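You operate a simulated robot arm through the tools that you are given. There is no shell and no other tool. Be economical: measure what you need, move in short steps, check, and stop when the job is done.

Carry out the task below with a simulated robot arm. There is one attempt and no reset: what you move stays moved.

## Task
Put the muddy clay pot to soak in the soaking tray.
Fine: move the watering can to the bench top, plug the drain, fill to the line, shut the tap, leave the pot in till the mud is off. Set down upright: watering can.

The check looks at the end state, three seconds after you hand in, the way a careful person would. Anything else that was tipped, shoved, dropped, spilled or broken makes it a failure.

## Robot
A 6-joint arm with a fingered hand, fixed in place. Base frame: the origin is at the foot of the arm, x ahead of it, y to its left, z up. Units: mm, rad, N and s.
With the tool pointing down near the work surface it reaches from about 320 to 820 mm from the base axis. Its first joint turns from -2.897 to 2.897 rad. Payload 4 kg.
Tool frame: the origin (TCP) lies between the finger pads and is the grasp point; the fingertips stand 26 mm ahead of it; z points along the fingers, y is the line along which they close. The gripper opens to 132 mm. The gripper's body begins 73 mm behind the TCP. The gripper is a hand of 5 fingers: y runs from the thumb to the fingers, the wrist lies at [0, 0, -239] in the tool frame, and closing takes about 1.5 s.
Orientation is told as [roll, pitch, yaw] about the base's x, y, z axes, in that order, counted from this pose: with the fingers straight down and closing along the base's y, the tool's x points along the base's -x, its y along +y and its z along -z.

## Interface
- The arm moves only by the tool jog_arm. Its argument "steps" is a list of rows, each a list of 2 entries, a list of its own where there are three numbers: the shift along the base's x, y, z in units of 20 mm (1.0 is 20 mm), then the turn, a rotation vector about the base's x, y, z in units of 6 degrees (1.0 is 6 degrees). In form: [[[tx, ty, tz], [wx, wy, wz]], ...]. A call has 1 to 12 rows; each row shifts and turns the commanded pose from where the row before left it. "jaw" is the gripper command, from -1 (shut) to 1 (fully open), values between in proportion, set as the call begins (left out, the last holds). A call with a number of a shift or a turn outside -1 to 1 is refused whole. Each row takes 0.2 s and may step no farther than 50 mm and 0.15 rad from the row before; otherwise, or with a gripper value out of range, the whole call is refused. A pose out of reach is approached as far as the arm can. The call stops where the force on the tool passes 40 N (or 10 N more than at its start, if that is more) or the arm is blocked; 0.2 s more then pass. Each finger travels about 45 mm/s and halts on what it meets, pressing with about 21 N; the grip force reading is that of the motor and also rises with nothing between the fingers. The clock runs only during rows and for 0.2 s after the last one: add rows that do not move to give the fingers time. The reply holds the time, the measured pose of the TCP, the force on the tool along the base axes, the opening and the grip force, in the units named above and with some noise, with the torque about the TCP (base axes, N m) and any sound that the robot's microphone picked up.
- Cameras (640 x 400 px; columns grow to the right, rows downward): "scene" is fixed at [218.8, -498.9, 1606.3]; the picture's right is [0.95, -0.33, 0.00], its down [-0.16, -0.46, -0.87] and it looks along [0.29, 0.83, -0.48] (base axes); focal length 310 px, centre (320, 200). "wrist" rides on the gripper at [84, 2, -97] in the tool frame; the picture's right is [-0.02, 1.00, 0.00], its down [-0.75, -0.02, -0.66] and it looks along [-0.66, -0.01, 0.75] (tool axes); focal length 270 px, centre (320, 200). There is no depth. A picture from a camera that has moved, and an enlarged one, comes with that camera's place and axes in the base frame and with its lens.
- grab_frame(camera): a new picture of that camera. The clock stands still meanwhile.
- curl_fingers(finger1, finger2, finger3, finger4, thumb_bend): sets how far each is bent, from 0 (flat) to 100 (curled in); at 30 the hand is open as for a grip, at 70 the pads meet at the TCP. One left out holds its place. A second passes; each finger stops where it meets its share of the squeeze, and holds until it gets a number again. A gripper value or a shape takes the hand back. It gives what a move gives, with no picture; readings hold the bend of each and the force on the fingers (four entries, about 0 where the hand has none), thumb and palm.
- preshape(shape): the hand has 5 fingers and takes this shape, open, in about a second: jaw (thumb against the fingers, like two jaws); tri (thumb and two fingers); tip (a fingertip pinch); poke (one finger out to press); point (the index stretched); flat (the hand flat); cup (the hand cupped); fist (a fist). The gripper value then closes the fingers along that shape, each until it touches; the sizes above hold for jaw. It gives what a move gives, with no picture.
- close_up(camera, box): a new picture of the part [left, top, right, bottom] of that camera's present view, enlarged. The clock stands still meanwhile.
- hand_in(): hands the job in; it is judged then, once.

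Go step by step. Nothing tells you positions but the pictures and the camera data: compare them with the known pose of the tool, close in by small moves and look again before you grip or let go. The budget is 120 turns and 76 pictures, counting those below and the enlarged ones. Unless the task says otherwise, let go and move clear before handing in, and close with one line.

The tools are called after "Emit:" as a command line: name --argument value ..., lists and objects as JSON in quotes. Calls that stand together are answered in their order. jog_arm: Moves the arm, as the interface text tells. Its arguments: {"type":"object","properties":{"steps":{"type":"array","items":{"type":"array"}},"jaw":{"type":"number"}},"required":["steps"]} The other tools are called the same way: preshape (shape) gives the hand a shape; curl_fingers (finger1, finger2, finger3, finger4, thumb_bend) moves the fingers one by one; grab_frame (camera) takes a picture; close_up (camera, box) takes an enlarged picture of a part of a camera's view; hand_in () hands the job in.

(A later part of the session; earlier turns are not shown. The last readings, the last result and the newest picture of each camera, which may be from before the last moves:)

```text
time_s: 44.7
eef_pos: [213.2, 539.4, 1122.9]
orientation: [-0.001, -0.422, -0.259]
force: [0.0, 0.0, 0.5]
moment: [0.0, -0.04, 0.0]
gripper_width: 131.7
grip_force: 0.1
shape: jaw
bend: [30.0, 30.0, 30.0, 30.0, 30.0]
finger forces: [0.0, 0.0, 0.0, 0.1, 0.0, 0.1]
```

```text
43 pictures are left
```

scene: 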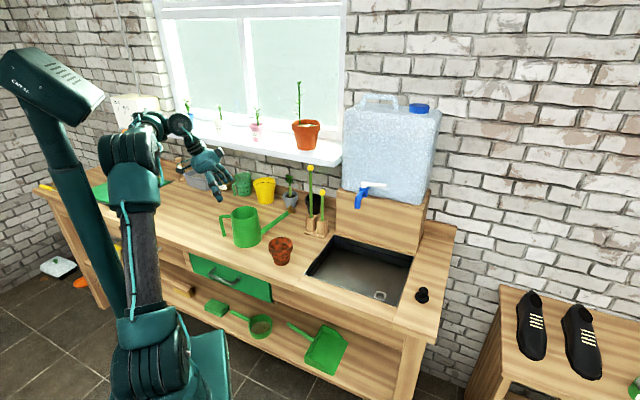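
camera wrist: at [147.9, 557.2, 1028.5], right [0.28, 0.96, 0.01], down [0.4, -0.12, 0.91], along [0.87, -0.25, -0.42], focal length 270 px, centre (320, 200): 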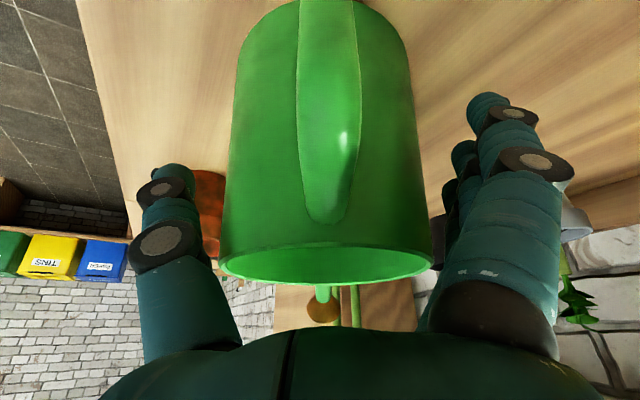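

Can stands upright. Next the plug: I'll straighten the hand and travel toward it at a safe height.

Emit:
jog_arm --steps '[[[0.5, -0.9, 0], [0.26, 0.966, 0]], [[0.8, -1, 0], [0.26, 0.966, 0]], [[1, -1, 0], [0.26, 0.966, 0]], [[1, -1, 0], [0.26, 0.966, 0]], [[1, -1, 0], [0, 0, 0]], [[1, -1, 0], [0, 0, 0.8]], [[1, -1, 0], [0, 0, 0.8]], [[1, -1, 0], [0, 0, 0.8]], [[1, -1, 0], [0, 0, 0.8]], [[1, -1, 0], [0, 0, 0.8]], [[1, -1, 0], [0, 0, 0.8]], [[1, -1, 0], [0, 0, 0.8]]]'

Emit:
jog_arm --steps '[[[1, -1, 0], [0, 0, 0.8]], [[1, -1, 0], [0, 0, 0.8]], [[1, -1, 0], [0, 0, 0.8]], [[1, -1, 0], [0, 0, 0.8]], [[1, -1, 0], [0, 0, 0.8]], [[1, -1, 0], [0, 0, 0.4]], [[1, -1, 0], [0, 0, 0]], [[1, -1, 0], [0, 0, 0]], [[1, -1, 0], [0, 0, 0]], [[0.5, -1, -0.5], [0, 0, 0]], [[0.5, -1, -1], [0, 0, 0]]]'

Emit:
grab_frame --camera "wrist"

```text
time_s: 47.3
eef_pos: [438.2, 302.9, 1124.4]
orientation: [-0.001, -0.001, 0.326]
force: [-0.4, -0.1, -0.3]
moment: [0.02, 0.02, 0.02]
gripper_width: 132.0
grip_force: 0.2
shape: jaw
bend: [30.0, 30.0, 30.0, 30.0, 30.0]
finger forces: [0.2, 0.1, 0.1, 0.0, 0.0, 0.0]
```

```text
time_s: 49.7
eef_pos: [640.5, 81.8, 1092.9]
orientation: [0.002, -0.001, 0.786]
force: [0.5, -0.2, 0.7]
moment: [0.05, 0.01, 0.02]
gripper_width: 131.7
grip_force: 0.0
shape: jaw
bend: [30.0, 30.0, 30.0, 30.0, 30.0]
finger forces: [0.1, 0.1, 0.1, 0.0, 0.0, 0.1]
```

```text
42 pictures are left
camera wrist: at [578.3, 22.0, 1189.4], right [-0.69, 0.72, 0.0], down [0.54, 0.52, 0.66], along [0.48, 0.46, -0.75], focal length 270 px, centre (320, 200)
```

wrist: 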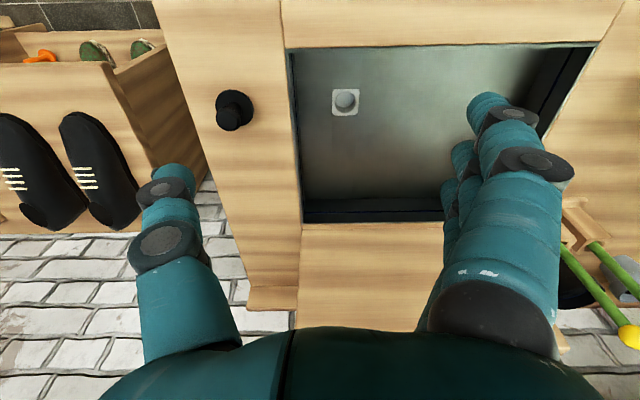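

Emit:
close_up --camera "wrist" --box '[200, 30, 440, 180]'

Emit:
close_up --camera "scene" --box '[300, 220, 460, 320]'

```text
2.67 times, centred on (320, 105) of wrist
camera zoom: at [578.3, 22.0, 1189.4], right [-0.69, 0.72, 0.0], down [0.54, 0.52, 0.66], along [0.48, 0.46, -0.75], focal length 721 px, centre (320, 453)
```

zoom: 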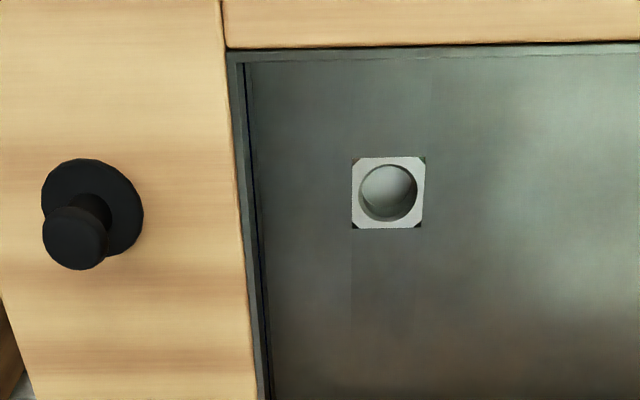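

```text
4.00 times, centred on (380, 270) of scene
camera zoom: at [218.8, -498.9, 1606.3], right [0.95, -0.33, 0.0], down [-0.16, -0.46, -0.87], along [0.29, 0.83, -0.48], focal length 1240 px, centre (80, -80)
```

zoom: 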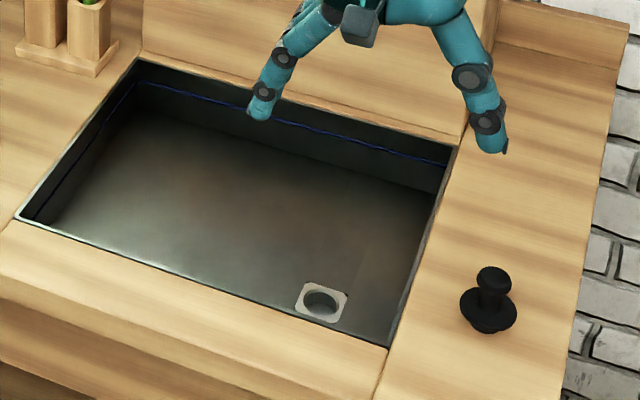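

The blue fill line is visible on the tray's inner wall. The plug's knob is at about (731, 39, 930) and the drain at about (657, 145, 828). I'll move over the plug.

Emit:
jog_arm --steps '[[[0.754, -0.36, -0.75], [0, 0, 0]], [[0.754, -0.36, -0.75], [0, 0, 0]], [[0.754, -0.36, -0.75], [0, 0, 0]], [[0.754, -0.36, -0.75], [0, 0, 0]], [[0.754, -0.36, -0.75], [0, 0, 0]], [[0.754, -0.36, -0.75], [0, 0, 0]]]'

Emit:
grab_frame --camera "wrist"

```text
time_s: 51.1
eef_pos: [728.1, 39.8, 1003.3]
orientation: [0.001, -0.004, 0.786]
force: [-0.3, -0.1, -0.2]
moment: [0.05, 0.01, 0.01]
gripper_width: 132.0
grip_force: 0.0
shape: jaw
bend: [30.0, 30.0, 30.0, 30.0, 30.0]
finger forces: [0.0, 0.1, 0.0, 0.1, 0.0, 0.0]
```

```text
39 pictures are left
camera wrist: at [666.8, -19.9, 1099.5], right [-0.69, 0.72, 0.0], down [0.54, 0.52, 0.66], along [0.48, 0.46, -0.75], focal length 270 px, centre (320, 200)
```

wrist: 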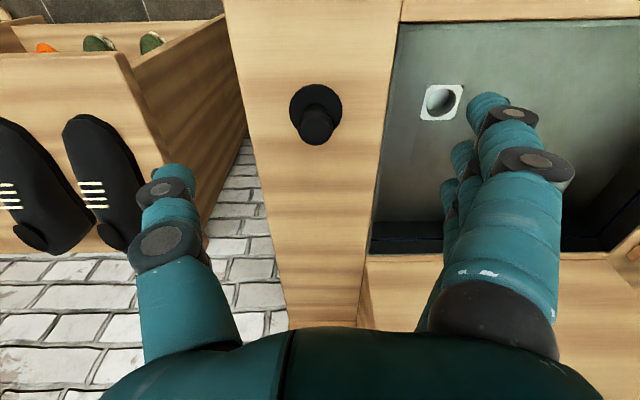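

Plug is almost centred under the hand. I'll adjust 2 mm and descend to the knob.

Emit:
jog_arm --steps '[[[0.1, -0.12, -1], [0, 0, 0]], [[0, 0, -1], [0, 0, 0]], [[0, 0, -0.8], [0, 0, 0]], [[0, 0, -0.7], [0, 0, 0]], [[0, 0, 0], [0, 0, 0]]]'

Emit:
grab_frame --camera "wrist"

```text
time_s: 52.3
eef_pos: [731.4, 36.8, 934.3]
orientation: [0.0, -0.002, 0.787]
force: [-0.1, -0.3, -0.1]
moment: [0.0, 0.04, -0.03]
gripper_width: 131.8
grip_force: 0.1
shape: jaw
bend: [30.0, 30.0, 30.0, 30.0, 30.0]
finger forces: [0.0, 0.0, 0.0, 0.0, 0.0, 0.0]
```

```text
38 pictures are left
camera wrist: at [671.1, -23.2, 1030.3], right [-0.69, 0.72, 0.0], down [0.54, 0.52, 0.66], along [0.48, 0.46, -0.75], focal length 270 px, centre (320, 200)
```

wrist: 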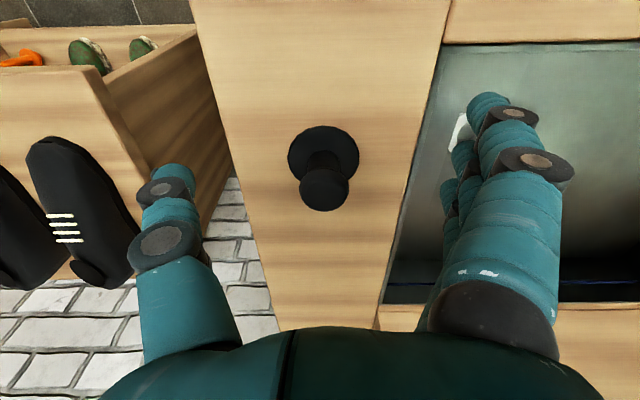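

Knob is between thumb and fingers. I'll lower 5 mm and pinch with the thumb and two middle fingers.

Emit:
jog_arm --steps '[[[0, 0, -0.25], [0, 0, 0]]]'

Emit:
curl_fingers --finger2 75 --finger3 75 --thumb_bend 75

Emit:
grab_frame --camera "wrist"

```text
time_s: 52.7
eef_pos: [730.6, 35.9, 928.9]
orientation: [0.0, -0.001, 0.786]
force: [0.7, 0.7, 0.5]
moment: [-0.02, 0.03, 0.0]
gripper_width: 131.7
grip_force: 0.1
shape: jaw
bend: [30.0, 30.0, 30.0, 30.0, 30.0]
finger forces: [0.0, 0.1, 0.0, 0.1, 0.0, 0.0]
```

```text
time_s: 53.7
eef_pos: [731.1, 34.9, 929.6]
orientation: [0.0, 0.0, 0.785]
force: [1.0, -0.3, 0.0]
moment: [-0.01, -0.04, 0.01]
gripper_width: 82.5
grip_force: 15.1
shape: fingers
bend: [30.0, 72.0, 71.0, 30.0, 68.0]
finger forces: [0.0, 7.0, 9.0, 0.0, 13.3, 0.0]
```

```text
37 pictures are left
camera wrist: at [670.5, -23.2, 1025.7], right [-0.69, 0.72, 0.0], down [0.54, 0.52, 0.66], along [0.48, 0.46, -0.75], focal length 270 px, centre (320, 200)
```

wrist: 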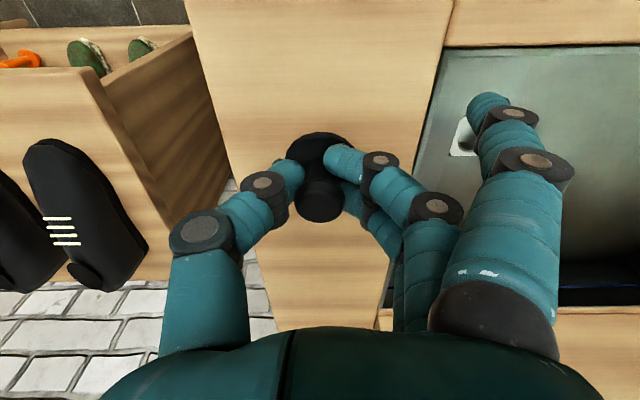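

Plug is pinched. I'll lift it 60 mm and look.

Emit:
jog_arm --steps '[[[0, 0, 0.5], [0, 0, 0]], [[0, 0, 0.5], [0, 0, 0]], [[0, 0, 1], [0, 0, 0]], [[0, 0, 1], [0, 0, 0]]]'

Emit:
grab_frame --camera "wrist"

Emit:
close_up --camera "scene" --box '[360, 210, 460, 310]'

```text
time_s: 54.7
eef_pos: [728.2, 33.2, 990.7]
orientation: [0.0, 0.0, 0.785]
force: [-0.3, -0.4, 0.5]
moment: [-0.01, 0.02, 0.02]
gripper_width: 82.2
grip_force: 14.7
shape: fingers
bend: [30.0, 72.0, 71.0, 30.0, 68.0]
finger forces: [0.1, 7.0, 9.3, 0.1, 13.2, 0.0]
```

```text
36 pictures are left
camera wrist: at [669.6, -24.8, 1087.2], right [-0.69, 0.72, 0.0], down [0.54, 0.52, 0.66], along [0.48, 0.46, -0.75], focal length 270 px, centre (320, 200)
```

wrist: 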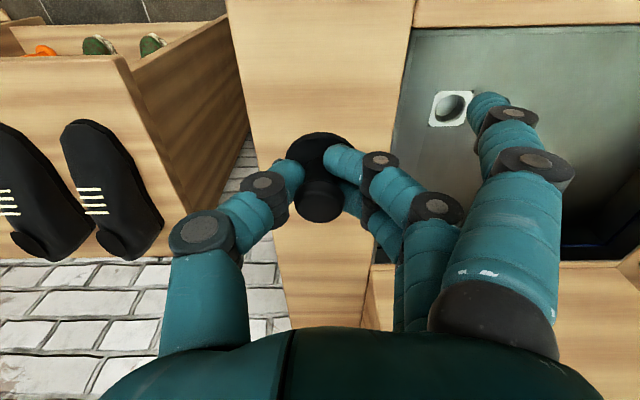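

```text
4.00 times, centred on (410, 260) of scene
camera zoom: at [218.8, -498.9, 1606.3], right [0.95, -0.33, 0.0], down [-0.16, -0.46, -0.87], along [0.29, 0.83, -0.48], focal length 1240 px, centre (-40, -40)
```

zoom: 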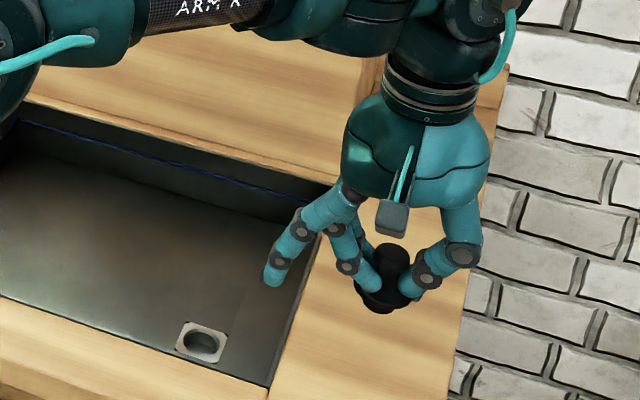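

Plug is held upright. I'll carry it over the drain at (658, 143) and check the alignment.

Emit:
jog_arm --steps '[[[-0.58, 0.92, 0], [0, 0, 0]], [[-0.58, 0.92, 0], [0, 0, 0]], [[-0.58, 0.92, 0], [0, 0, 0]], [[-0.58, 0.92, 0], [0, 0, 0]], [[-0.58, 0.92, 0], [0, 0, 0]], [[-0.58, 0.92, -0.5], [0, 0, 0]], [[0, 0, -1], [0, 0, 0]], [[0, 0, -1], [0, 0, 0]]]'

Emit:
close_up --camera "wrist" --box '[200, 50, 440, 250]'

Emit:
close_up --camera "scene" --box '[340, 230, 420, 310]'

```text
time_s: 56.5
eef_pos: [662.8, 146.3, 938.0]
orientation: [0.001, -0.002, 0.786]
force: [-0.9, -0.1, -0.3]
moment: [0.02, -0.01, 0.02]
gripper_width: 82.4
grip_force: 15.1
shape: fingers
bend: [30.0, 72.0, 71.0, 30.0, 68.0]
finger forces: [0.0, 7.2, 9.9, 0.0, 13.0, 0.0]
```

```text
2.00 times, centred on (320, 150) of wrist
camera zoom: at [602.1, 86.9, 1034.5], right [-0.69, 0.72, 0.0], down [0.54, 0.52, 0.66], along [0.48, 0.46, -0.75], focal length 541 px, centre (320, 300)
```

zoom: 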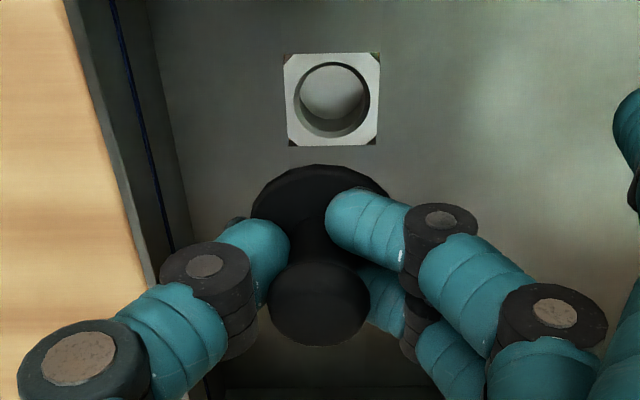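

```text
5.00 times, centred on (380, 270) of scene
camera zoom: at [218.8, -498.9, 1606.3], right [0.95, -0.33, 0.0], down [-0.16, -0.46, -0.87], along [0.29, 0.83, -0.48], focal length 1550 px, centre (20, -150)
```

zoom: 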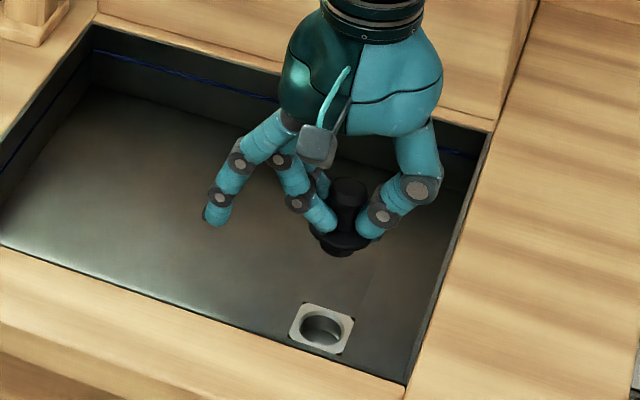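

Drain works out near (656, 145), so the plug needs about 6 mm toward -x. I'll shift and lower to just above the hole.

Emit:
jog_arm --steps '[[[-0.3, 0.05, -0.5], [0, 0, 0]], [[0, 0, -0.8], [0, 0, 0]], [[0, 0, -0.8], [0, 0, 0]], [[0, 0, -0.4], [0, 0, 0]], [[0, 0, 0], [0, 0, 0]]]'

Emit:
close_up --camera "wrist" --box '[240, 80, 400, 220]'

Emit:
close_up --camera "scene" --box '[350, 250, 420, 310]'

```text
time_s: 57.7
eef_pos: [655.1, 147.3, 887.7]
orientation: [0.0, -0.001, 0.785]
force: [0.9, 0.0, -0.2]
moment: [-0.01, 0.03, 0.0]
gripper_width: 82.2
grip_force: 15.1
shape: fingers
bend: [30.0, 72.0, 71.0, 30.0, 68.0]
finger forces: [0.0, 7.2, 10.1, 0.1, 12.8, 0.0]
```

```text
2.86 times, centred on (320, 150) of wrist
camera zoom: at [595.7, 87.2, 983.2], right [-0.69, 0.72, 0.0], down [0.54, 0.52, 0.66], along [0.48, 0.46, -0.75], focal length 772 px, centre (320, 343)
```

zoom: 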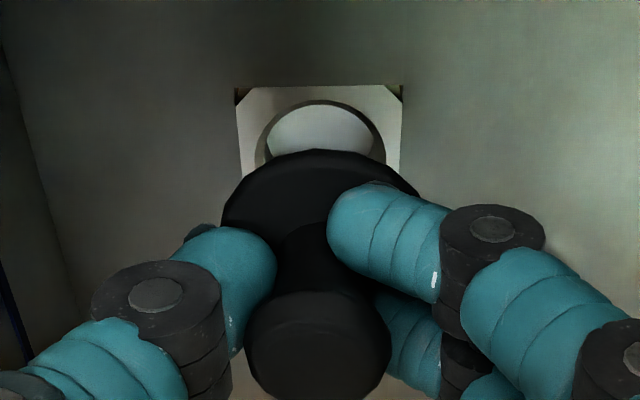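

```text
6.67 times, centred on (385, 280) of scene
camera zoom: at [218.8, -498.9, 1606.3], right [0.95, -0.33, 0.0], down [-0.16, -0.46, -0.87], along [0.29, 0.83, -0.48], focal length 2067 px, centre (-113, -333)
```

zoom: 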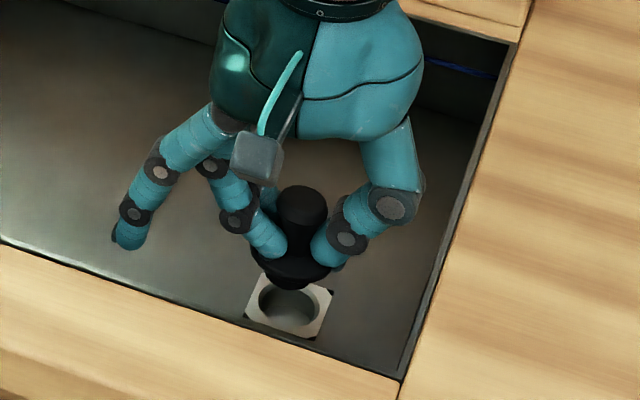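

The plug is aligned with the drain to within about 1 mm. I'll lower it in small rows and watch the force.

Emit:
jog_arm --steps '[[[-0.05, -0.03, -0.2], [0, 0, 0]], [[0, 0, -0.2], [0, 0, 0]], [[0, 0, -0.2], [0, 0, 0]], [[0, 0, -0.2], [0, 0, 0]]]'

Emit:
jog_arm --steps '[[[0, 0, -0.15], [0, 0, 0]], [[0, 0, -0.15], [0, 0, 0]]]'

```text
time_s: 58.7
eef_pos: [654.4, 147.0, 870.7]
orientation: [-0.001, 0.001, 0.786]
force: [0.8, 0.2, 0.1]
moment: [0.03, 0.02, 0.0]
gripper_width: 82.6
grip_force: 15.5
shape: fingers
bend: [30.0, 72.0, 71.0, 30.0, 68.0]
finger forces: [0.0, 7.1, 10.2, 0.0, 12.7, 0.0]
```

```text
time_s: 59.3
eef_pos: [654.9, 147.1, 865.7]
orientation: [0.0, 0.001, 0.787]
force: [0.4, -0.1, -0.1]
moment: [-0.01, 0.01, -0.01]
gripper_width: 82.1
grip_force: 15.3
shape: fingers
bend: [30.0, 73.0, 71.0, 30.0, 68.0]
finger forces: [0.1, 7.2, 10.4, 0.0, 12.7, 0.0]
```

Emit:
jog_arm --steps '[[[0, 0, -0.15], [0, 0, 0]], [[0, 0, -0.15], [0, 0, 0]]]'

Emit:
jog_arm --steps '[[[0, 0, -0.1], [0, 0, 0]], [[0, 0, -0.1], [0, 0, 0]]]'

Emit:
close_up --camera "wrist" --box '[240, 80, 400, 220]'

```text
time_s: 59.9
eef_pos: [654.1, 147.8, 860.8]
orientation: [-0.002, -0.003, 0.785]
force: [2.3, 2.6, 10.3]
moment: [0.06, -0.01, 0.0]
gripper_width: 82.4
grip_force: 18.3
shape: fingers
bend: [30.0, 73.0, 72.0, 30.0, 68.0]
finger forces: [0.0, 11.6, 11.5, 0.1, 14.7, 0.0]
```

```text
time_s: 60.5
eef_pos: [654.6, 146.8, 859.5]
orientation: [-0.003, -0.008, 0.786]
force: [10.9, 8.7, 32.5]
moment: [0.1, -0.25, -0.02]
gripper_width: 83.0
grip_force: 28.5
shape: fingers
bend: [30.0, 75.0, 74.0, 30.0, 69.0]
finger forces: [0.0, 15.2, 21.6, 0.0, 19.3, 0.0]
```

```text
2.86 times, centred on (320, 150) of wrist
camera zoom: at [594.6, 87.9, 954.6], right [-0.69, 0.72, 0.0], down [0.54, 0.52, 0.66], along [0.48, 0.46, -0.75], focal length 772 px, centre (320, 343)
```

zoom: 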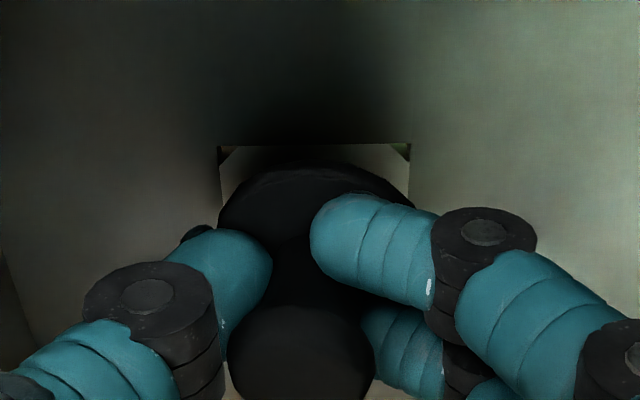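

Force rose just where seating was expected (stub about 9 mm in) and the flange covers the drain plate. I'll relieve the pressure and release.

Emit:
jog_arm --steps '[[[0, 0, 0.1], [0, 0, 0]], [[0, 0, 0], [0, 0, 0]]]'

Emit:
curl_fingers --finger2 52 --finger3 52 --thumb_bend 52

Emit:
jog_arm --steps '[[[0, 0, 0.5], [0, 0, 0]], [[0, 0, 1], [0, 0, 0]], [[0, 0, 1], [0, 0, 0]], [[0, 0, 1], [0, 0, 0]], [[0, 0, 1], [0, 0, 0]]]'

Emit:
close_up --camera "wrist" --box '[200, 0, 440, 200]'

Emit:
close_up --camera "scene" --box '[350, 250, 420, 310]'

```text
time_s: 61.1
eef_pos: [655.4, 146.5, 858.4]
orientation: [-0.001, -0.002, 0.785]
force: [12.7, 8.9, 30.6]
moment: [0.15, -0.26, 0.04]
gripper_width: 83.1
grip_force: 27.0
shape: fingers
bend: [30.0, 75.0, 75.0, 30.0, 69.0]
finger forces: [0.0, 12.8, 20.5, 0.0, 20.5, 0.1]
```

```text
time_s: 62.1
eef_pos: [653.4, 146.2, 858.0]
orientation: [0.0, 0.0, 0.783]
force: [1.0, -2.9, 11.5]
moment: [-0.03, 0.06, 0.02]
gripper_width: 102.7
grip_force: 7.3
shape: fingers
bend: [30.0, 78.0, 77.0, 30.0, 52.0]
finger forces: [0.1, 5.7, 9.1, 0.0, 0.0, 0.1]
```

```text
time_s: 63.3
eef_pos: [654.9, 143.7, 948.5]
orientation: [-0.001, 0.0, 0.786]
force: [0.5, 0.1, -1.0]
moment: [0.01, -0.01, 0.02]
gripper_width: 102.5
grip_force: 0.1
shape: fingers
bend: [30.0, 52.0, 52.0, 30.0, 52.0]
finger forces: [0.1, 0.1, 0.1, 0.1, 0.0, 0.0]
```

```text
2.00 times, centred on (320, 100) of wrist
camera zoom: at [594.4, 85.6, 1044.3], right [-0.69, 0.72, 0.0], down [0.54, 0.52, 0.66], along [0.48, 0.46, -0.75], focal length 541 px, centre (320, 400)
```

zoom: 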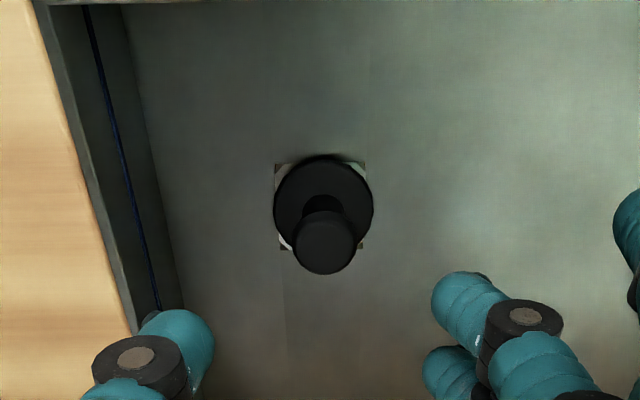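

```text
6.67 times, centred on (385, 280) of scene
camera zoom: at [218.8, -498.9, 1606.3], right [0.95, -0.33, 0.0], down [-0.16, -0.46, -0.87], along [0.29, 0.83, -0.48], focal length 2067 px, centre (-113, -333)
```

zoom: 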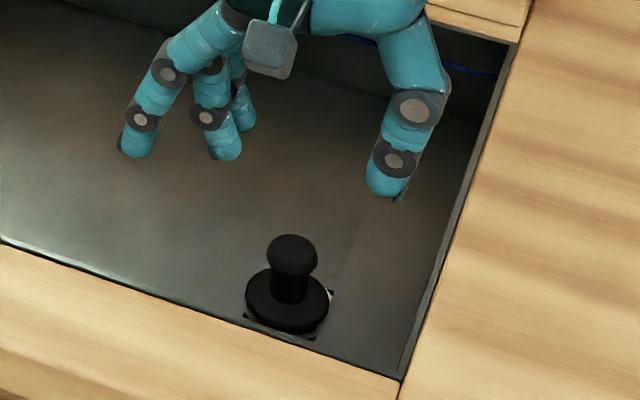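

The plug looks upright on the drain. One closer look to be sure it's seated.

Emit:
close_up --camera "wrist" --box '[280, 60, 360, 150]'

```text
4.44 times, centred on (320, 105) of wrist
camera zoom: at [594.4, 85.6, 1044.3], right [-0.69, 0.72, 0.0], down [0.54, 0.52, 0.66], along [0.48, 0.46, -0.75], focal length 1201 px, centre (320, 622)
```

zoom: 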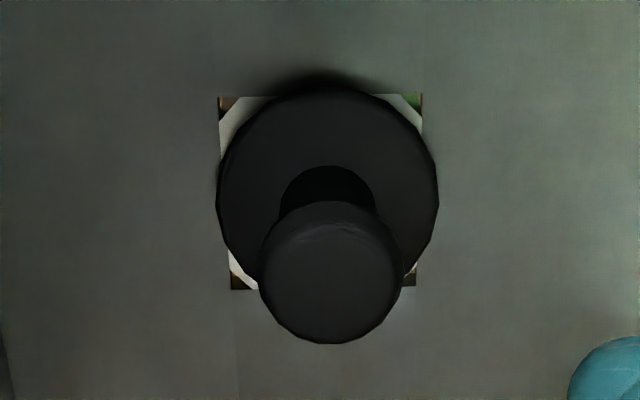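

Seated: flange centred at plate level. Next, the muddy pot near (370, 350); I'll rise and go over it.

Emit:
jog_arm --steps '[[[0, 0, 1], [0, 0, 0]], [[0, 0, 1], [0, 0, 0]], [[-0.6, 0.5, 1], [0, 0, 0]], [[-1, 0.72, 1], [0, 0, 0]], [[-1, 0.72, 1], [0, 0, 0]], [[-1, 0.72, 1], [0, 0, 0]], [[-1, 0.72, 0], [0, 0, 0]], [[-1, 0.72, 0], [0, 0, 0]], [[-1, 0.72, 0], [0, 0, 0]], [[-1, 0.72, 0], [0, 0, 0]], [[-1, 0.72, 0], [0, 0, 0]], [[-1, 0.72, 0], [0, 0, 0]]]' --jaw 1

Emit:
jog_arm --steps '[[[-1, 0.72, 0], [0, 0, 0]], [[-1, 0.72, 0], [0, 0, 0]], [[-1, 0.72, 0], [0, 0, 0]], [[-1, 0.72, 0], [0, 0, 0]], [[-0.7, 0.6, 0], [0, 0, 0]]]'

Emit:
grab_frame --camera "wrist"

```text
time_s: 65.9
eef_pos: [461.6, 282.9, 1068.5]
orientation: [-0.001, -0.001, 0.785]
force: [0.1, -1.3, 0.5]
moment: [0.02, -0.02, 0.03]
gripper_width: 132.0
grip_force: 0.1
shape: jaw
bend: [30.0, 30.0, 30.0, 30.0, 30.0]
finger forces: [0.0, 0.1, 0.1, 0.1, 0.0, 0.0]
```

```text
time_s: 67.1
eef_pos: [366.6, 354.6, 1069.5]
orientation: [0.002, 0.001, 0.787]
force: [-0.5, 0.0, -0.2]
moment: [0.0, -0.01, 0.01]
gripper_width: 131.9
grip_force: 0.1
shape: jaw
bend: [30.0, 30.0, 30.0, 30.0, 30.0]
finger forces: [0.0, 0.0, 0.0, 0.0, 0.0, 0.1]
```

```text
26 pictures are left
camera wrist: at [306.4, 295.3, 1166.2], right [-0.69, 0.72, 0.0], down [0.54, 0.52, 0.66], along [0.48, 0.46, -0.75], focal length 270 px, centre (320, 200)
```

wrist: 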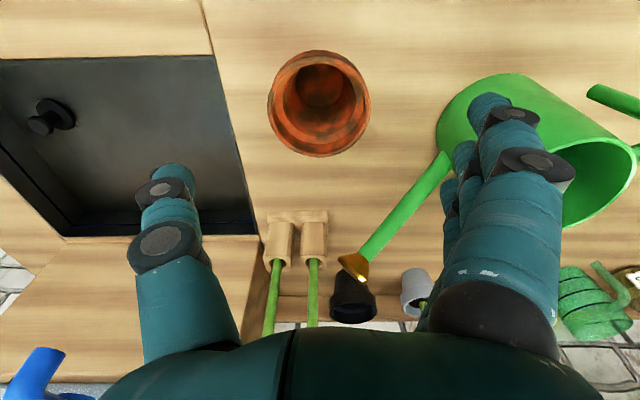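

Pot is centred under the hand (rim about 81 mm). I'll descend around it.

Emit:
jog_arm --steps '[[[-0.05, -0.05, -0.95], [0, 0, 0]], [[0, 0, -0.95], [0, 0, 0]], [[0, 0, -0.95], [0, 0, 0]], [[0, 0, -0.95], [0, 0, 0]], [[0, 0, -0.95], [0, 0, 0]], [[0, 0, -0.95], [0, 0, 0]], [[0, 0, -0.95], [0, 0, 0]]]'

Emit:
grab_frame --camera "wrist"

```text
time_s: 68.7
eef_pos: [364.1, 355.9, 937.1]
orientation: [0.0, -0.001, 0.786]
force: [0.7, 0.5, -0.2]
moment: [0.01, 0.0, -0.04]
gripper_width: 132.0
grip_force: 0.0
shape: jaw
bend: [30.0, 30.0, 30.0, 30.0, 30.0]
finger forces: [0.1, 0.0, 0.0, 0.0, 0.1, 0.0]
```

```text
25 pictures are left
camera wrist: at [305.1, 297.6, 1033.2], right [-0.69, 0.72, 0.0], down [0.54, 0.52, 0.66], along [0.48, 0.46, -0.75], focal length 270 px, centre (320, 200)
```

wrist: 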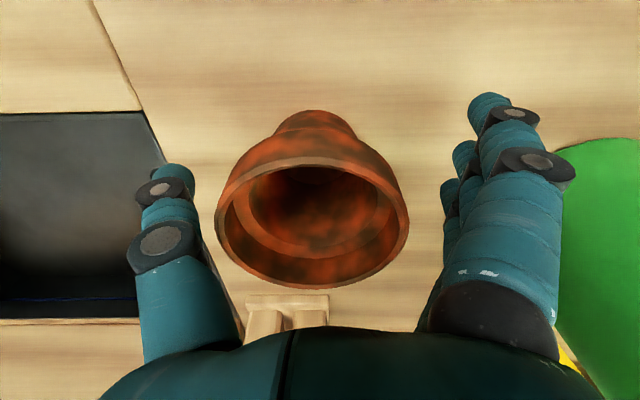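

I'll raise 6 mm so the pads sit on the rim collar, then close.

Emit:
jog_arm --steps '[[[0, -0.1, 0.3], [0, 0, 0]]]'

Emit:
jog_arm --steps '[[[0, 0, 0], [0, 0, 0]], [[0, 0, 0], [0, 0, 0]], [[0, 0, 0], [0, 0, 0]], [[0, 0, 0], [0, 0, 0]], [[0, 0, 0], [0, 0, 0]], [[0, 0, 0], [0, 0, 0]], [[0, 0, 0], [0, 0, 0]]]' --jaw -1

Emit:
grab_frame --camera "wrist"

```text
time_s: 69.1
eef_pos: [366.5, 352.7, 943.7]
orientation: [0.0, -0.001, 0.786]
force: [-0.2, 1.3, -0.3]
moment: [0.04, -0.03, 0.0]
gripper_width: 131.7
grip_force: 0.1
shape: jaw
bend: [30.0, 30.0, 30.0, 30.0, 30.0]
finger forces: [0.1, 0.0, 0.0, 0.0, 0.0, 0.0]
```

```text
time_s: 70.7
eef_pos: [366.9, 353.0, 943.1]
orientation: [0.0, 0.0, 0.786]
force: [-0.1, -0.6, 0.4]
moment: [0.02, 0.01, 0.02]
gripper_width: 54.8
grip_force: 11.0
shape: jaw
bend: [70.0, 73.0, 73.0, 73.0, 71.0]
finger forces: [2.2, 2.1, 2.8, 3.4, 10.6, 0.1]
```

```text
24 pictures are left
camera wrist: at [306.5, 294.3, 1039.7], right [-0.69, 0.72, 0.0], down [0.54, 0.52, 0.66], along [0.48, 0.46, -0.75], focal length 270 px, centre (320, 200)
```

wrist: 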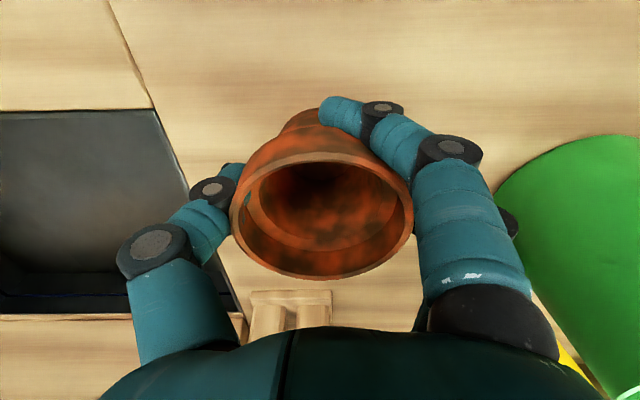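

Fingers wrapped under the collar. I'll let the grip settle and lift slowly.

Emit:
jog_arm --steps '[[[0, 0, 0], [0, 0, 0]], [[0, 0, 0], [0, 0, 0]], [[0, 0, 0.2], [0, 0, 0]], [[0, 0, 0.3], [0, 0, 0]], [[0, 0, 0.3], [0, 0, 0]], [[0, 0, 0.4], [0, 0, 0]]]'

Emit:
grab_frame --camera "wrist"

Emit:
close_up --camera "scene" --box '[230, 180, 350, 280]'

```text
time_s: 72.1
eef_pos: [366.0, 353.7, 966.8]
orientation: [0.0, 0.001, 0.786]
force: [0.7, -0.1, -0.5]
moment: [-0.02, 0.03, -0.01]
gripper_width: 52.9
grip_force: 21.1
shape: jaw
bend: [71.0, 73.0, 73.0, 73.0, 72.0]
finger forces: [3.2, 4.4, 5.7, 6.9, 19.9, 0.0]
```

```text
23 pictures are left
camera wrist: at [306.1, 294.3, 1063.6], right [-0.69, 0.72, 0.0], down [0.54, 0.52, 0.66], along [0.47, 0.46, -0.75], focal length 270 px, centre (320, 200)
```

wrist: 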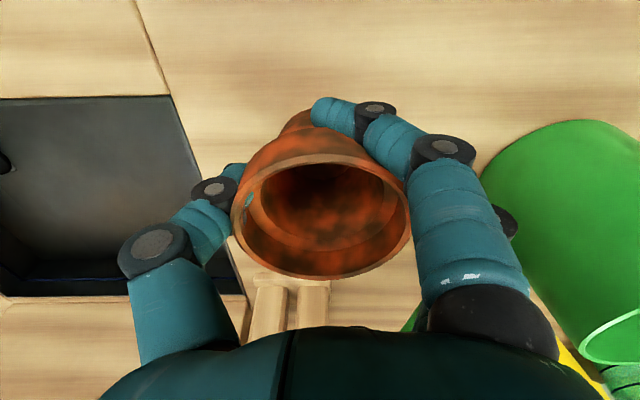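

```text
4.00 times, centred on (290, 230) of scene
camera zoom: at [218.8, -498.9, 1606.3], right [0.95, -0.33, 0.0], down [-0.16, -0.46, -0.87], along [0.29, 0.83, -0.48], focal length 1240 px, centre (440, 80)
```

zoom: 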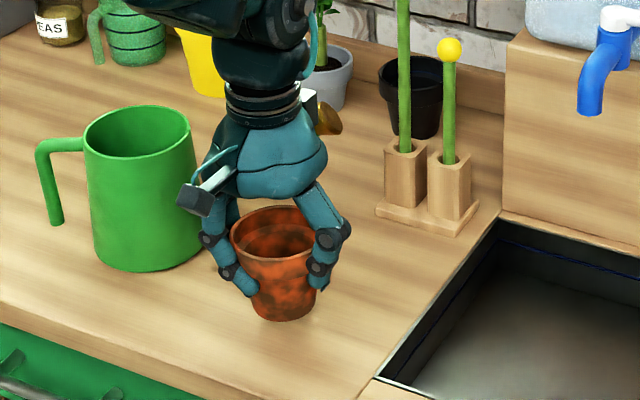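

Pot is lifted with the hand. I'll raise it and carry it over the tray's front-left, clear of the tap stream.

Emit:
jog_arm --steps '[[[0, 0, 0.8], [0, 0, 0]], [[0, 0, 0.9], [0, 0, 0]], [[0.8, -0.52, 0.8], [0, 0, 0]], [[0.9, -0.58, 0], [0, 0, 0]], [[0.9, -0.58, 0], [0, 0, 0]], [[0.9, -0.58, 0], [0, 0, 0]], [[0.9, -0.58, 0], [0, 0, 0]], [[0.9, -0.58, 0], [0, 0, 0]], [[0.9, -0.58, 0], [0, 0, 0]], [[0.9, -0.58, 0], [0, 0, 0]], [[0.9, -0.58, 0], [0, 0, 0]], [[0.85, -0.58, 0], [0, 0, 0]]]'

Emit:
jog_arm --steps '[[[0, 0, -0.9], [0, 0, 0]], [[0, 0, -0.9], [0, 0, 0]], [[0, 0, -0.9], [0, 0, 0]], [[0, 0, -0.9], [0, 0, 0]], [[0, 0, -0.9], [0, 0, 0]], [[0, 0, -0.5], [0, 0, 0]]]'

Emit:
close_up --camera "scene" --box '[290, 170, 430, 310]'

```text
time_s: 74.7
eef_pos: [542.4, 237.4, 1016.8]
orientation: [-0.001, -0.002, 0.785]
force: [0.7, -0.6, -1.7]
moment: [-0.01, 0.01, 0.0]
gripper_width: 53.1
grip_force: 20.7
shape: jaw
bend: [71.0, 73.0, 73.0, 73.0, 72.0]
finger forces: [3.0, 4.7, 5.9, 7.3, 19.9, 0.0]
```

```text
time_s: 76.1
eef_pos: [543.3, 237.9, 916.4]
orientation: [0.001, -0.002, 0.785]
force: [-0.4, 0.2, -0.9]
moment: [-0.01, 0.0, 0.03]
gripper_width: 52.9
grip_force: 21.4
shape: jaw
bend: [71.0, 73.0, 73.0, 73.0, 72.0]
finger forces: [3.0, 4.6, 6.0, 7.3, 19.9, 0.0]
```

```text
2.86 times, centred on (360, 240) of scene
camera zoom: at [218.8, -498.9, 1606.3], right [0.95, -0.33, 0.0], down [-0.16, -0.46, -0.87], along [0.29, 0.83, -0.48], focal length 886 px, centre (206, 86)
```

zoom: 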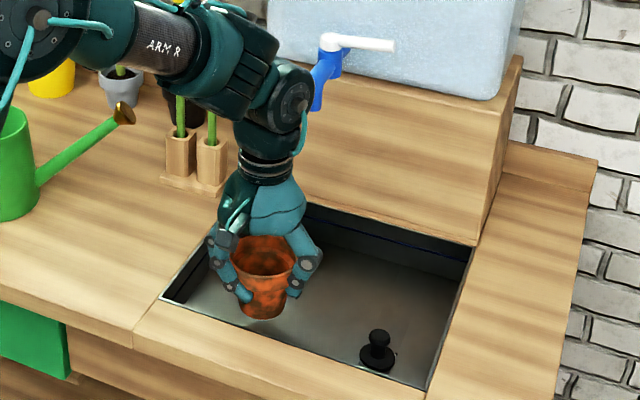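

Over the tray, clear of walls. Lowering to the floor.

Emit:
jog_arm --steps '[[[0, 0, -0.5], [0, 0, 0]], [[0, 0, -0.5], [0, 0, 0]], [[0, 0, -0.3], [0, 0, 0]], [[0, 0, -0.1], [0, 0, 0]]]'

Emit:
jog_arm --steps '[[[0, 0, -0.1], [0, 0, 0]], [[0, 0, -0.1], [0, 0, 0]]]'

```text
time_s: 77.1
eef_pos: [545.3, 238.1, 888.0]
orientation: [-0.002, 0.001, 0.786]
force: [0.9, 0.0, -1.4]
moment: [-0.03, 0.01, -0.02]
gripper_width: 52.8
grip_force: 20.8
shape: jaw
bend: [71.0, 73.0, 73.0, 73.0, 72.0]
finger forces: [2.9, 4.6, 6.0, 7.4, 19.8, 0.0]
```

```text
time_s: 77.7
eef_pos: [543.1, 236.4, 882.5]
orientation: [-0.001, -0.001, 0.785]
force: [-0.4, -0.6, -1.0]
moment: [-0.02, 0.02, 0.02]
gripper_width: 52.9
grip_force: 21.4
shape: jaw
bend: [71.0, 73.0, 73.0, 73.0, 72.0]
finger forces: [3.0, 4.6, 6.0, 7.3, 19.7, 0.0]
```

Emit:
jog_arm --steps '[[[0, 0, -0.1], [0, 0, 0]], [[0, 0, 0], [0, 0, 0]]]'

Emit:
jog_arm --steps '[[[0, 0, -0.1], [0, 0, 0]], [[0, 0, 0], [0, 0, 0]]]'

```text
time_s: 78.3
eef_pos: [545.1, 237.7, 882.1]
orientation: [-0.002, -0.001, 0.786]
force: [-2.9, -5.5, 16.3]
moment: [0.24, 0.07, 0.02]
gripper_width: 52.5
grip_force: 20.8
shape: jaw
bend: [71.0, 73.0, 73.0, 74.0, 72.0]
finger forces: [4.0, 5.1, 5.9, 6.3, 23.2, 0.0]
```

```text
time_s: 78.9
eef_pos: [544.3, 237.6, 879.5]
orientation: [-0.004, -0.004, 0.786]
force: [-2.5, -5.1, 24.1]
moment: [0.15, -0.05, -0.01]
gripper_width: 52.4
grip_force: 21.1
shape: jaw
bend: [71.0, 73.0, 73.0, 74.0, 73.0]
finger forces: [3.3, 5.2, 5.7, 7.3, 21.6, 0.0]
```

Pot rests on the tray floor. I'll relieve 3 mm, open and lift out.

Emit:
jog_arm --steps '[[[0, 0, 0.15], [0, 0, 0]], [[0, 0, 0], [0, 0, 0]]]'

Emit:
jog_arm --steps '[[[0, 0, 0], [0, 0, 0]], [[0, 0, 0], [0, 0, 0]], [[0, 0, 0], [0, 0, 0]], [[0, 0, 0], [0, 0, 0]], [[0, 0, 0], [0, 0, 0]], [[0, 0, 0], [0, 0, 0]]]' --jaw 0.9

Emit:
jog_arm --steps '[[[0, 0, 0.5], [0, 0, 0]], [[0, 0, 1], [0, 0, 0]], [[0, 0, 1], [0, 0, 0]], [[0, 0, 1], [0, 0, 0]], [[-0.3, -0.3, 1], [0, 0, 0]], [[-0.5, -0.5, 1], [0, 0, 0]], [[-0.5, -0.5, 1], [0, 0, 0]], [[-0.5, -0.5, 1], [0, 0, 0]], [[0, 0, 1], [0, 0, 0]], [[0, 0, 1], [0, 0, 0]], [[0, 0, 1], [0, 0, 0]]]'

Emit:
grab_frame --camera "wrist"

Emit:
close_up --camera "scene" --box '[290, 160, 450, 310]'

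```text
time_s: 79.5
eef_pos: [543.7, 238.0, 881.2]
orientation: [-0.001, 0.0, 0.786]
force: [0.0, 1.0, 1.0]
moment: [0.12, -0.04, 0.04]
gripper_width: 51.7
grip_force: 20.8
shape: jaw
bend: [71.0, 73.0, 73.0, 74.0, 72.0]
finger forces: [3.4, 5.3, 6.2, 8.2, 19.7, 0.1]
```

```text
time_s: 80.9
eef_pos: [544.1, 237.2, 882.5]
orientation: [0.0, 0.001, 0.786]
force: [-0.2, 0.6, 0.2]
moment: [-0.01, -0.02, 0.0]
gripper_width: 125.4
grip_force: 0.1
shape: jaw
bend: [40.0, 40.0, 40.0, 40.0, 37.0]
finger forces: [0.1, 0.0, 0.0, 0.0, 0.0, 0.0]
```

```text
time_s: 83.3
eef_pos: [508.8, 203.9, 1090.3]
orientation: [-0.002, -0.001, 0.785]
force: [0.7, -0.2, 0.1]
moment: [0.0, 0.02, -0.01]
gripper_width: 125.4
grip_force: 0.1
shape: jaw
bend: [40.0, 40.0, 40.0, 40.0, 37.0]
finger forces: [0.1, 0.1, 0.1, 0.1, 0.0, 0.1]
```

```text
20 pictures are left
camera wrist: at [448.4, 143.5, 1188.2], right [-0.69, 0.72, 0.0], down [0.54, 0.52, 0.66], along [0.48, 0.46, -0.75], focal length 270 px, centre (320, 200)
```

wrist: 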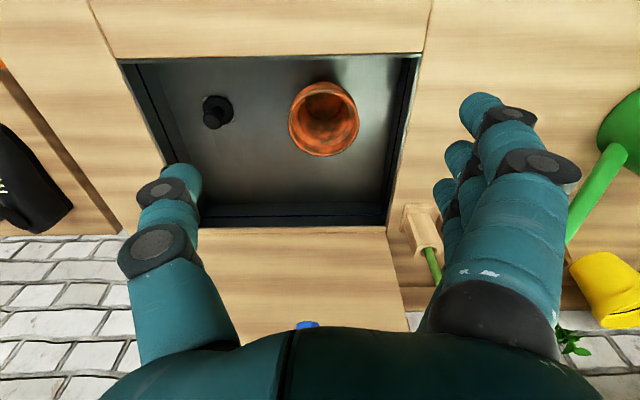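

```text
2.67 times, centred on (370, 235) of scene
camera zoom: at [218.8, -498.9, 1606.3], right [0.95, -0.33, 0.0], down [-0.16, -0.46, -0.87], along [0.29, 0.83, -0.48], focal length 827 px, centre (187, 107)
```

zoom: 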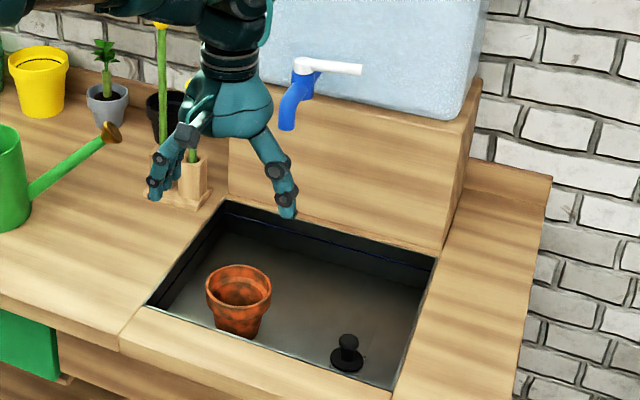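

Pot sits upright in the tray and the plug is in place. Now the tap: pivot about (663, 335, 1151), lever end about (714, 284, 1157), pointing right (shut). I'll shape a pointing finger, tilt outward in front of the tap and see where the fingertip is.

Emit:
preshape --shape "point"

Emit:
jog_arm --steps '[[[0.6, -0.1, 0.4], [0.707, -0.707, 0]], [[0.7, -0.1, 0.4], [0.707, -0.707, 0]], [[0.8, -0.1, 0.4], [0.707, -0.707, 0]], [[0.8, -0.1, 0.4], [0.707, -0.707, 0]], [[0.8, -0.1, 0.4], [0.707, -0.707, 0]], [[0.8, 0, 0.4], [0.707, -0.707, 0]], [[0, 0, 0.4], [0, 0, 0]]]'

Emit:
grab_frame --camera "wrist"

Emit:
close_up --camera "scene" --box '[290, 110, 450, 260]'

```text
time_s: 84.2
eef_pos: [506.6, 201.8, 1091.4]
orientation: [0.0, 0.0, 0.785]
force: [0.2, 0.3, 0.4]
moment: [0.0, -0.04, 0.03]
gripper_width: 126.3
grip_force: 0.0
shape: point
bend: [28.0, 88.0, 87.0, 100.0, 50.0]
finger forces: [0.0, 0.1, 0.0, 0.0, 0.1, 0.0]
```

```text
time_s: 85.8
eef_pos: [598.9, 191.2, 1149.4]
orientation: [-0.001, -0.63, 0.785]
force: [0.0, -0.1, -1.1]
moment: [0.01, 0.0, 0.05]
gripper_width: 126.3
grip_force: 0.2
shape: point
bend: [28.0, 92.0, 89.0, 100.0, 54.0]
finger forces: [0.1, 0.0, 0.0, 0.0, 0.1, 0.1]
```

```text
18 pictures are left
camera wrist: at [510.7, 104.2, 1176.9], right [-0.7, 0.72, 0.01], down [0.17, 0.15, 0.98], along [0.7, 0.68, -0.22], focal length 270 px, centre (320, 200)
```

wrist: 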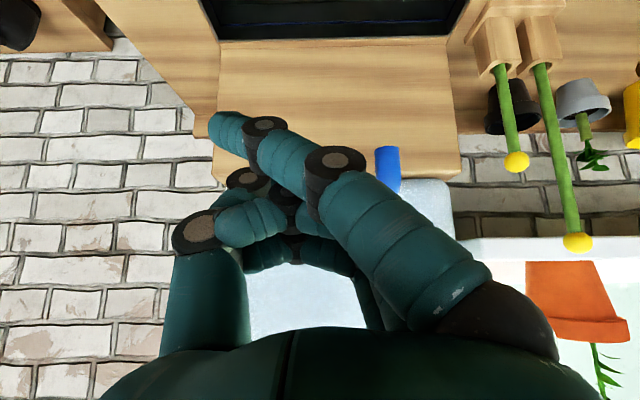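

```text
2.67 times, centred on (370, 185) of scene
camera zoom: at [218.8, -498.9, 1606.3], right [0.95, -0.33, 0.0], down [-0.16, -0.46, -0.87], along [0.29, 0.83, -0.48], focal length 827 px, centre (187, 240)
```

zoom: 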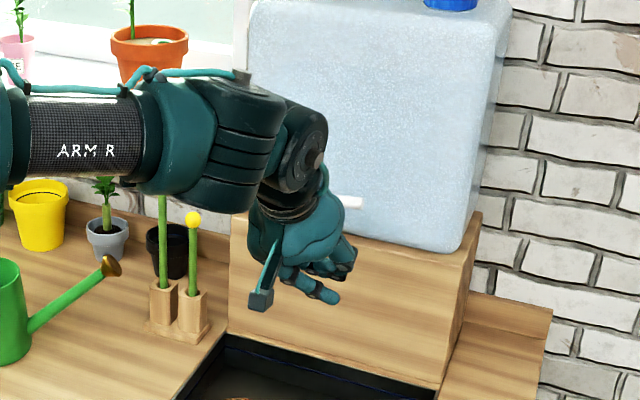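

The "point" shape curls the finger inward, so instead I'll use the outermost finger alone as a hook, curling the other three. Then move to the right-front of the lever.

Emit:
preshape --shape "jaw"

Emit:
curl_fingers --finger1 100 --finger2 100 --finger3 100 --finger4 30 --thumb_bend 30

Emit:
jog_arm --steps '[[[0.83, -0.25, 0.41], [0, 0, 0]], [[0.83, -0.25, 0.41], [0, 0, 0]], [[0.83, -0.25, 0.41], [0, 0, 0]], [[0.83, -0.25, 0.41], [0, 0, 0]], [[0.83, -0.25, 0.41], [0, 0, 0]], [[0, 0, 0], [0, 0, 0]]]'

Emit:
grab_frame --camera "wrist"

Emit:
close_up --camera "scene" --box '[310, 130, 450, 250]'

```text
time_s: 86.7
eef_pos: [599.5, 192.3, 1148.0]
orientation: [0.0, -0.627, 0.786]
force: [-0.3, 0.5, -0.5]
moment: [0.0, -0.01, -0.02]
gripper_width: 132.0
grip_force: 0.0
shape: jaw
bend: [30.0, 30.0, 30.0, 30.0, 30.0]
finger forces: [0.0, 0.0, 0.0, 0.0, 0.1, 0.1]
```

```text
time_s: 87.7
eef_pos: [598.5, 191.1, 1149.4]
orientation: [-0.001, -0.628, 0.787]
force: [0.0, -0.2, -0.3]
moment: [-0.05, 0.01, 0.02]
gripper_width: 64.4
grip_force: 0.0
shape: fingers
bend: [100.0, 100.0, 100.0, 30.0, 30.0]
finger forces: [0.0, 0.0, 0.1, 0.0, 0.1, 0.0]
```

```text
time_s: 89.1
eef_pos: [683.3, 164.9, 1192.1]
orientation: [0.001, -0.628, 0.786]
force: [0.2, -0.3, -0.6]
moment: [0.01, -0.01, 0.03]
gripper_width: 64.6
grip_force: 0.1
shape: fingers
bend: [100.0, 100.0, 100.0, 30.0, 30.0]
finger forces: [0.1, 0.1, 0.0, 0.0, 0.1, 0.0]
```

```text
16 pictures are left
camera wrist: at [594.8, 77.5, 1219.9], right [-0.69, 0.72, 0.01], down [0.17, 0.15, 0.97], along [0.7, 0.68, -0.22], focal length 270 px, centre (320, 200)
```

wrist: 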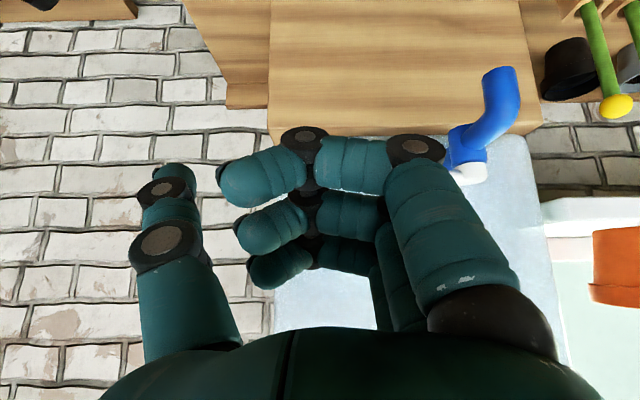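

```text
3.33 times, centred on (380, 190) of scene
camera zoom: at [218.8, -498.9, 1606.3], right [0.95, -0.33, 0.0], down [-0.16, -0.46, -0.87], along [0.29, 0.83, -0.48], focal length 1034 px, centre (120, 233)
```

zoom: 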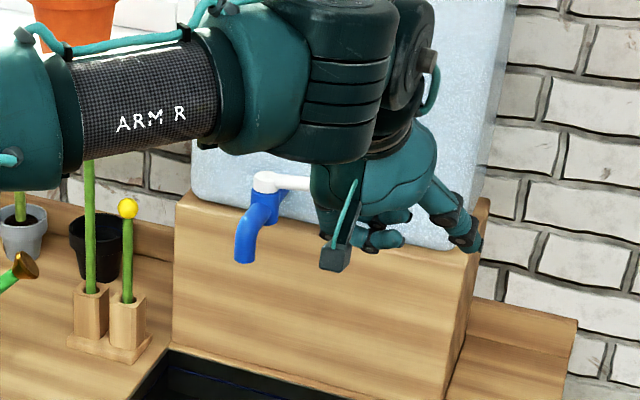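

The hook finger is ready on the left of the hand. I'll pass it over the lever at height, then check.

Emit:
jog_arm --steps '[[[0.62, 0.62, 0.1], [0, 0, 0]], [[0.62, 0.62, 0], [0, 0, 0]], [[0.62, 0.62, 0], [0, 0, 0]], [[0.62, 0.62, 0], [0, 0, 0]], [[0.62, 0.62, 0], [0, 0, 0]], [[0, 0, 0], [0, 0, 0]]]'

Emit:
close_up --camera "scene" --box '[330, 130, 450, 230]'

```text
time_s: 90.5
eef_pos: [744.4, 228.5, 1192.4]
orientation: [0.001, -0.629, 0.785]
force: [-0.1, 0.3, -1.3]
moment: [0.03, 0.03, 0.01]
gripper_width: 64.6
grip_force: 0.2
shape: fingers
bend: [100.0, 100.0, 100.0, 30.0, 30.0]
finger forces: [0.0, 0.1, 0.0, 0.1, 0.0, 0.1]
```

```text
4.00 times, centred on (390, 180) of scene
camera zoom: at [218.8, -498.9, 1606.3], right [0.95, -0.33, 0.0], down [-0.16, -0.46, -0.87], along [0.29, 0.83, -0.48], focal length 1240 px, centre (40, 280)
```

zoom: 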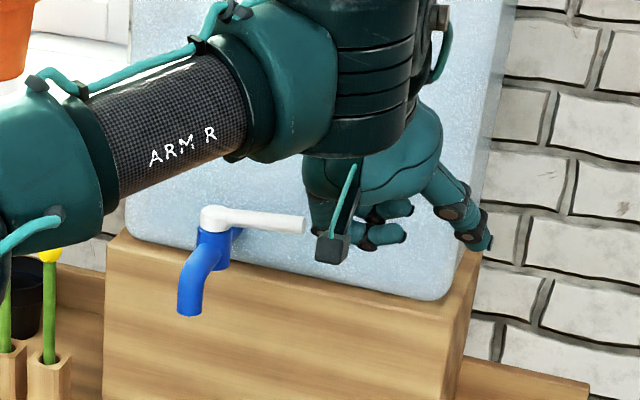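

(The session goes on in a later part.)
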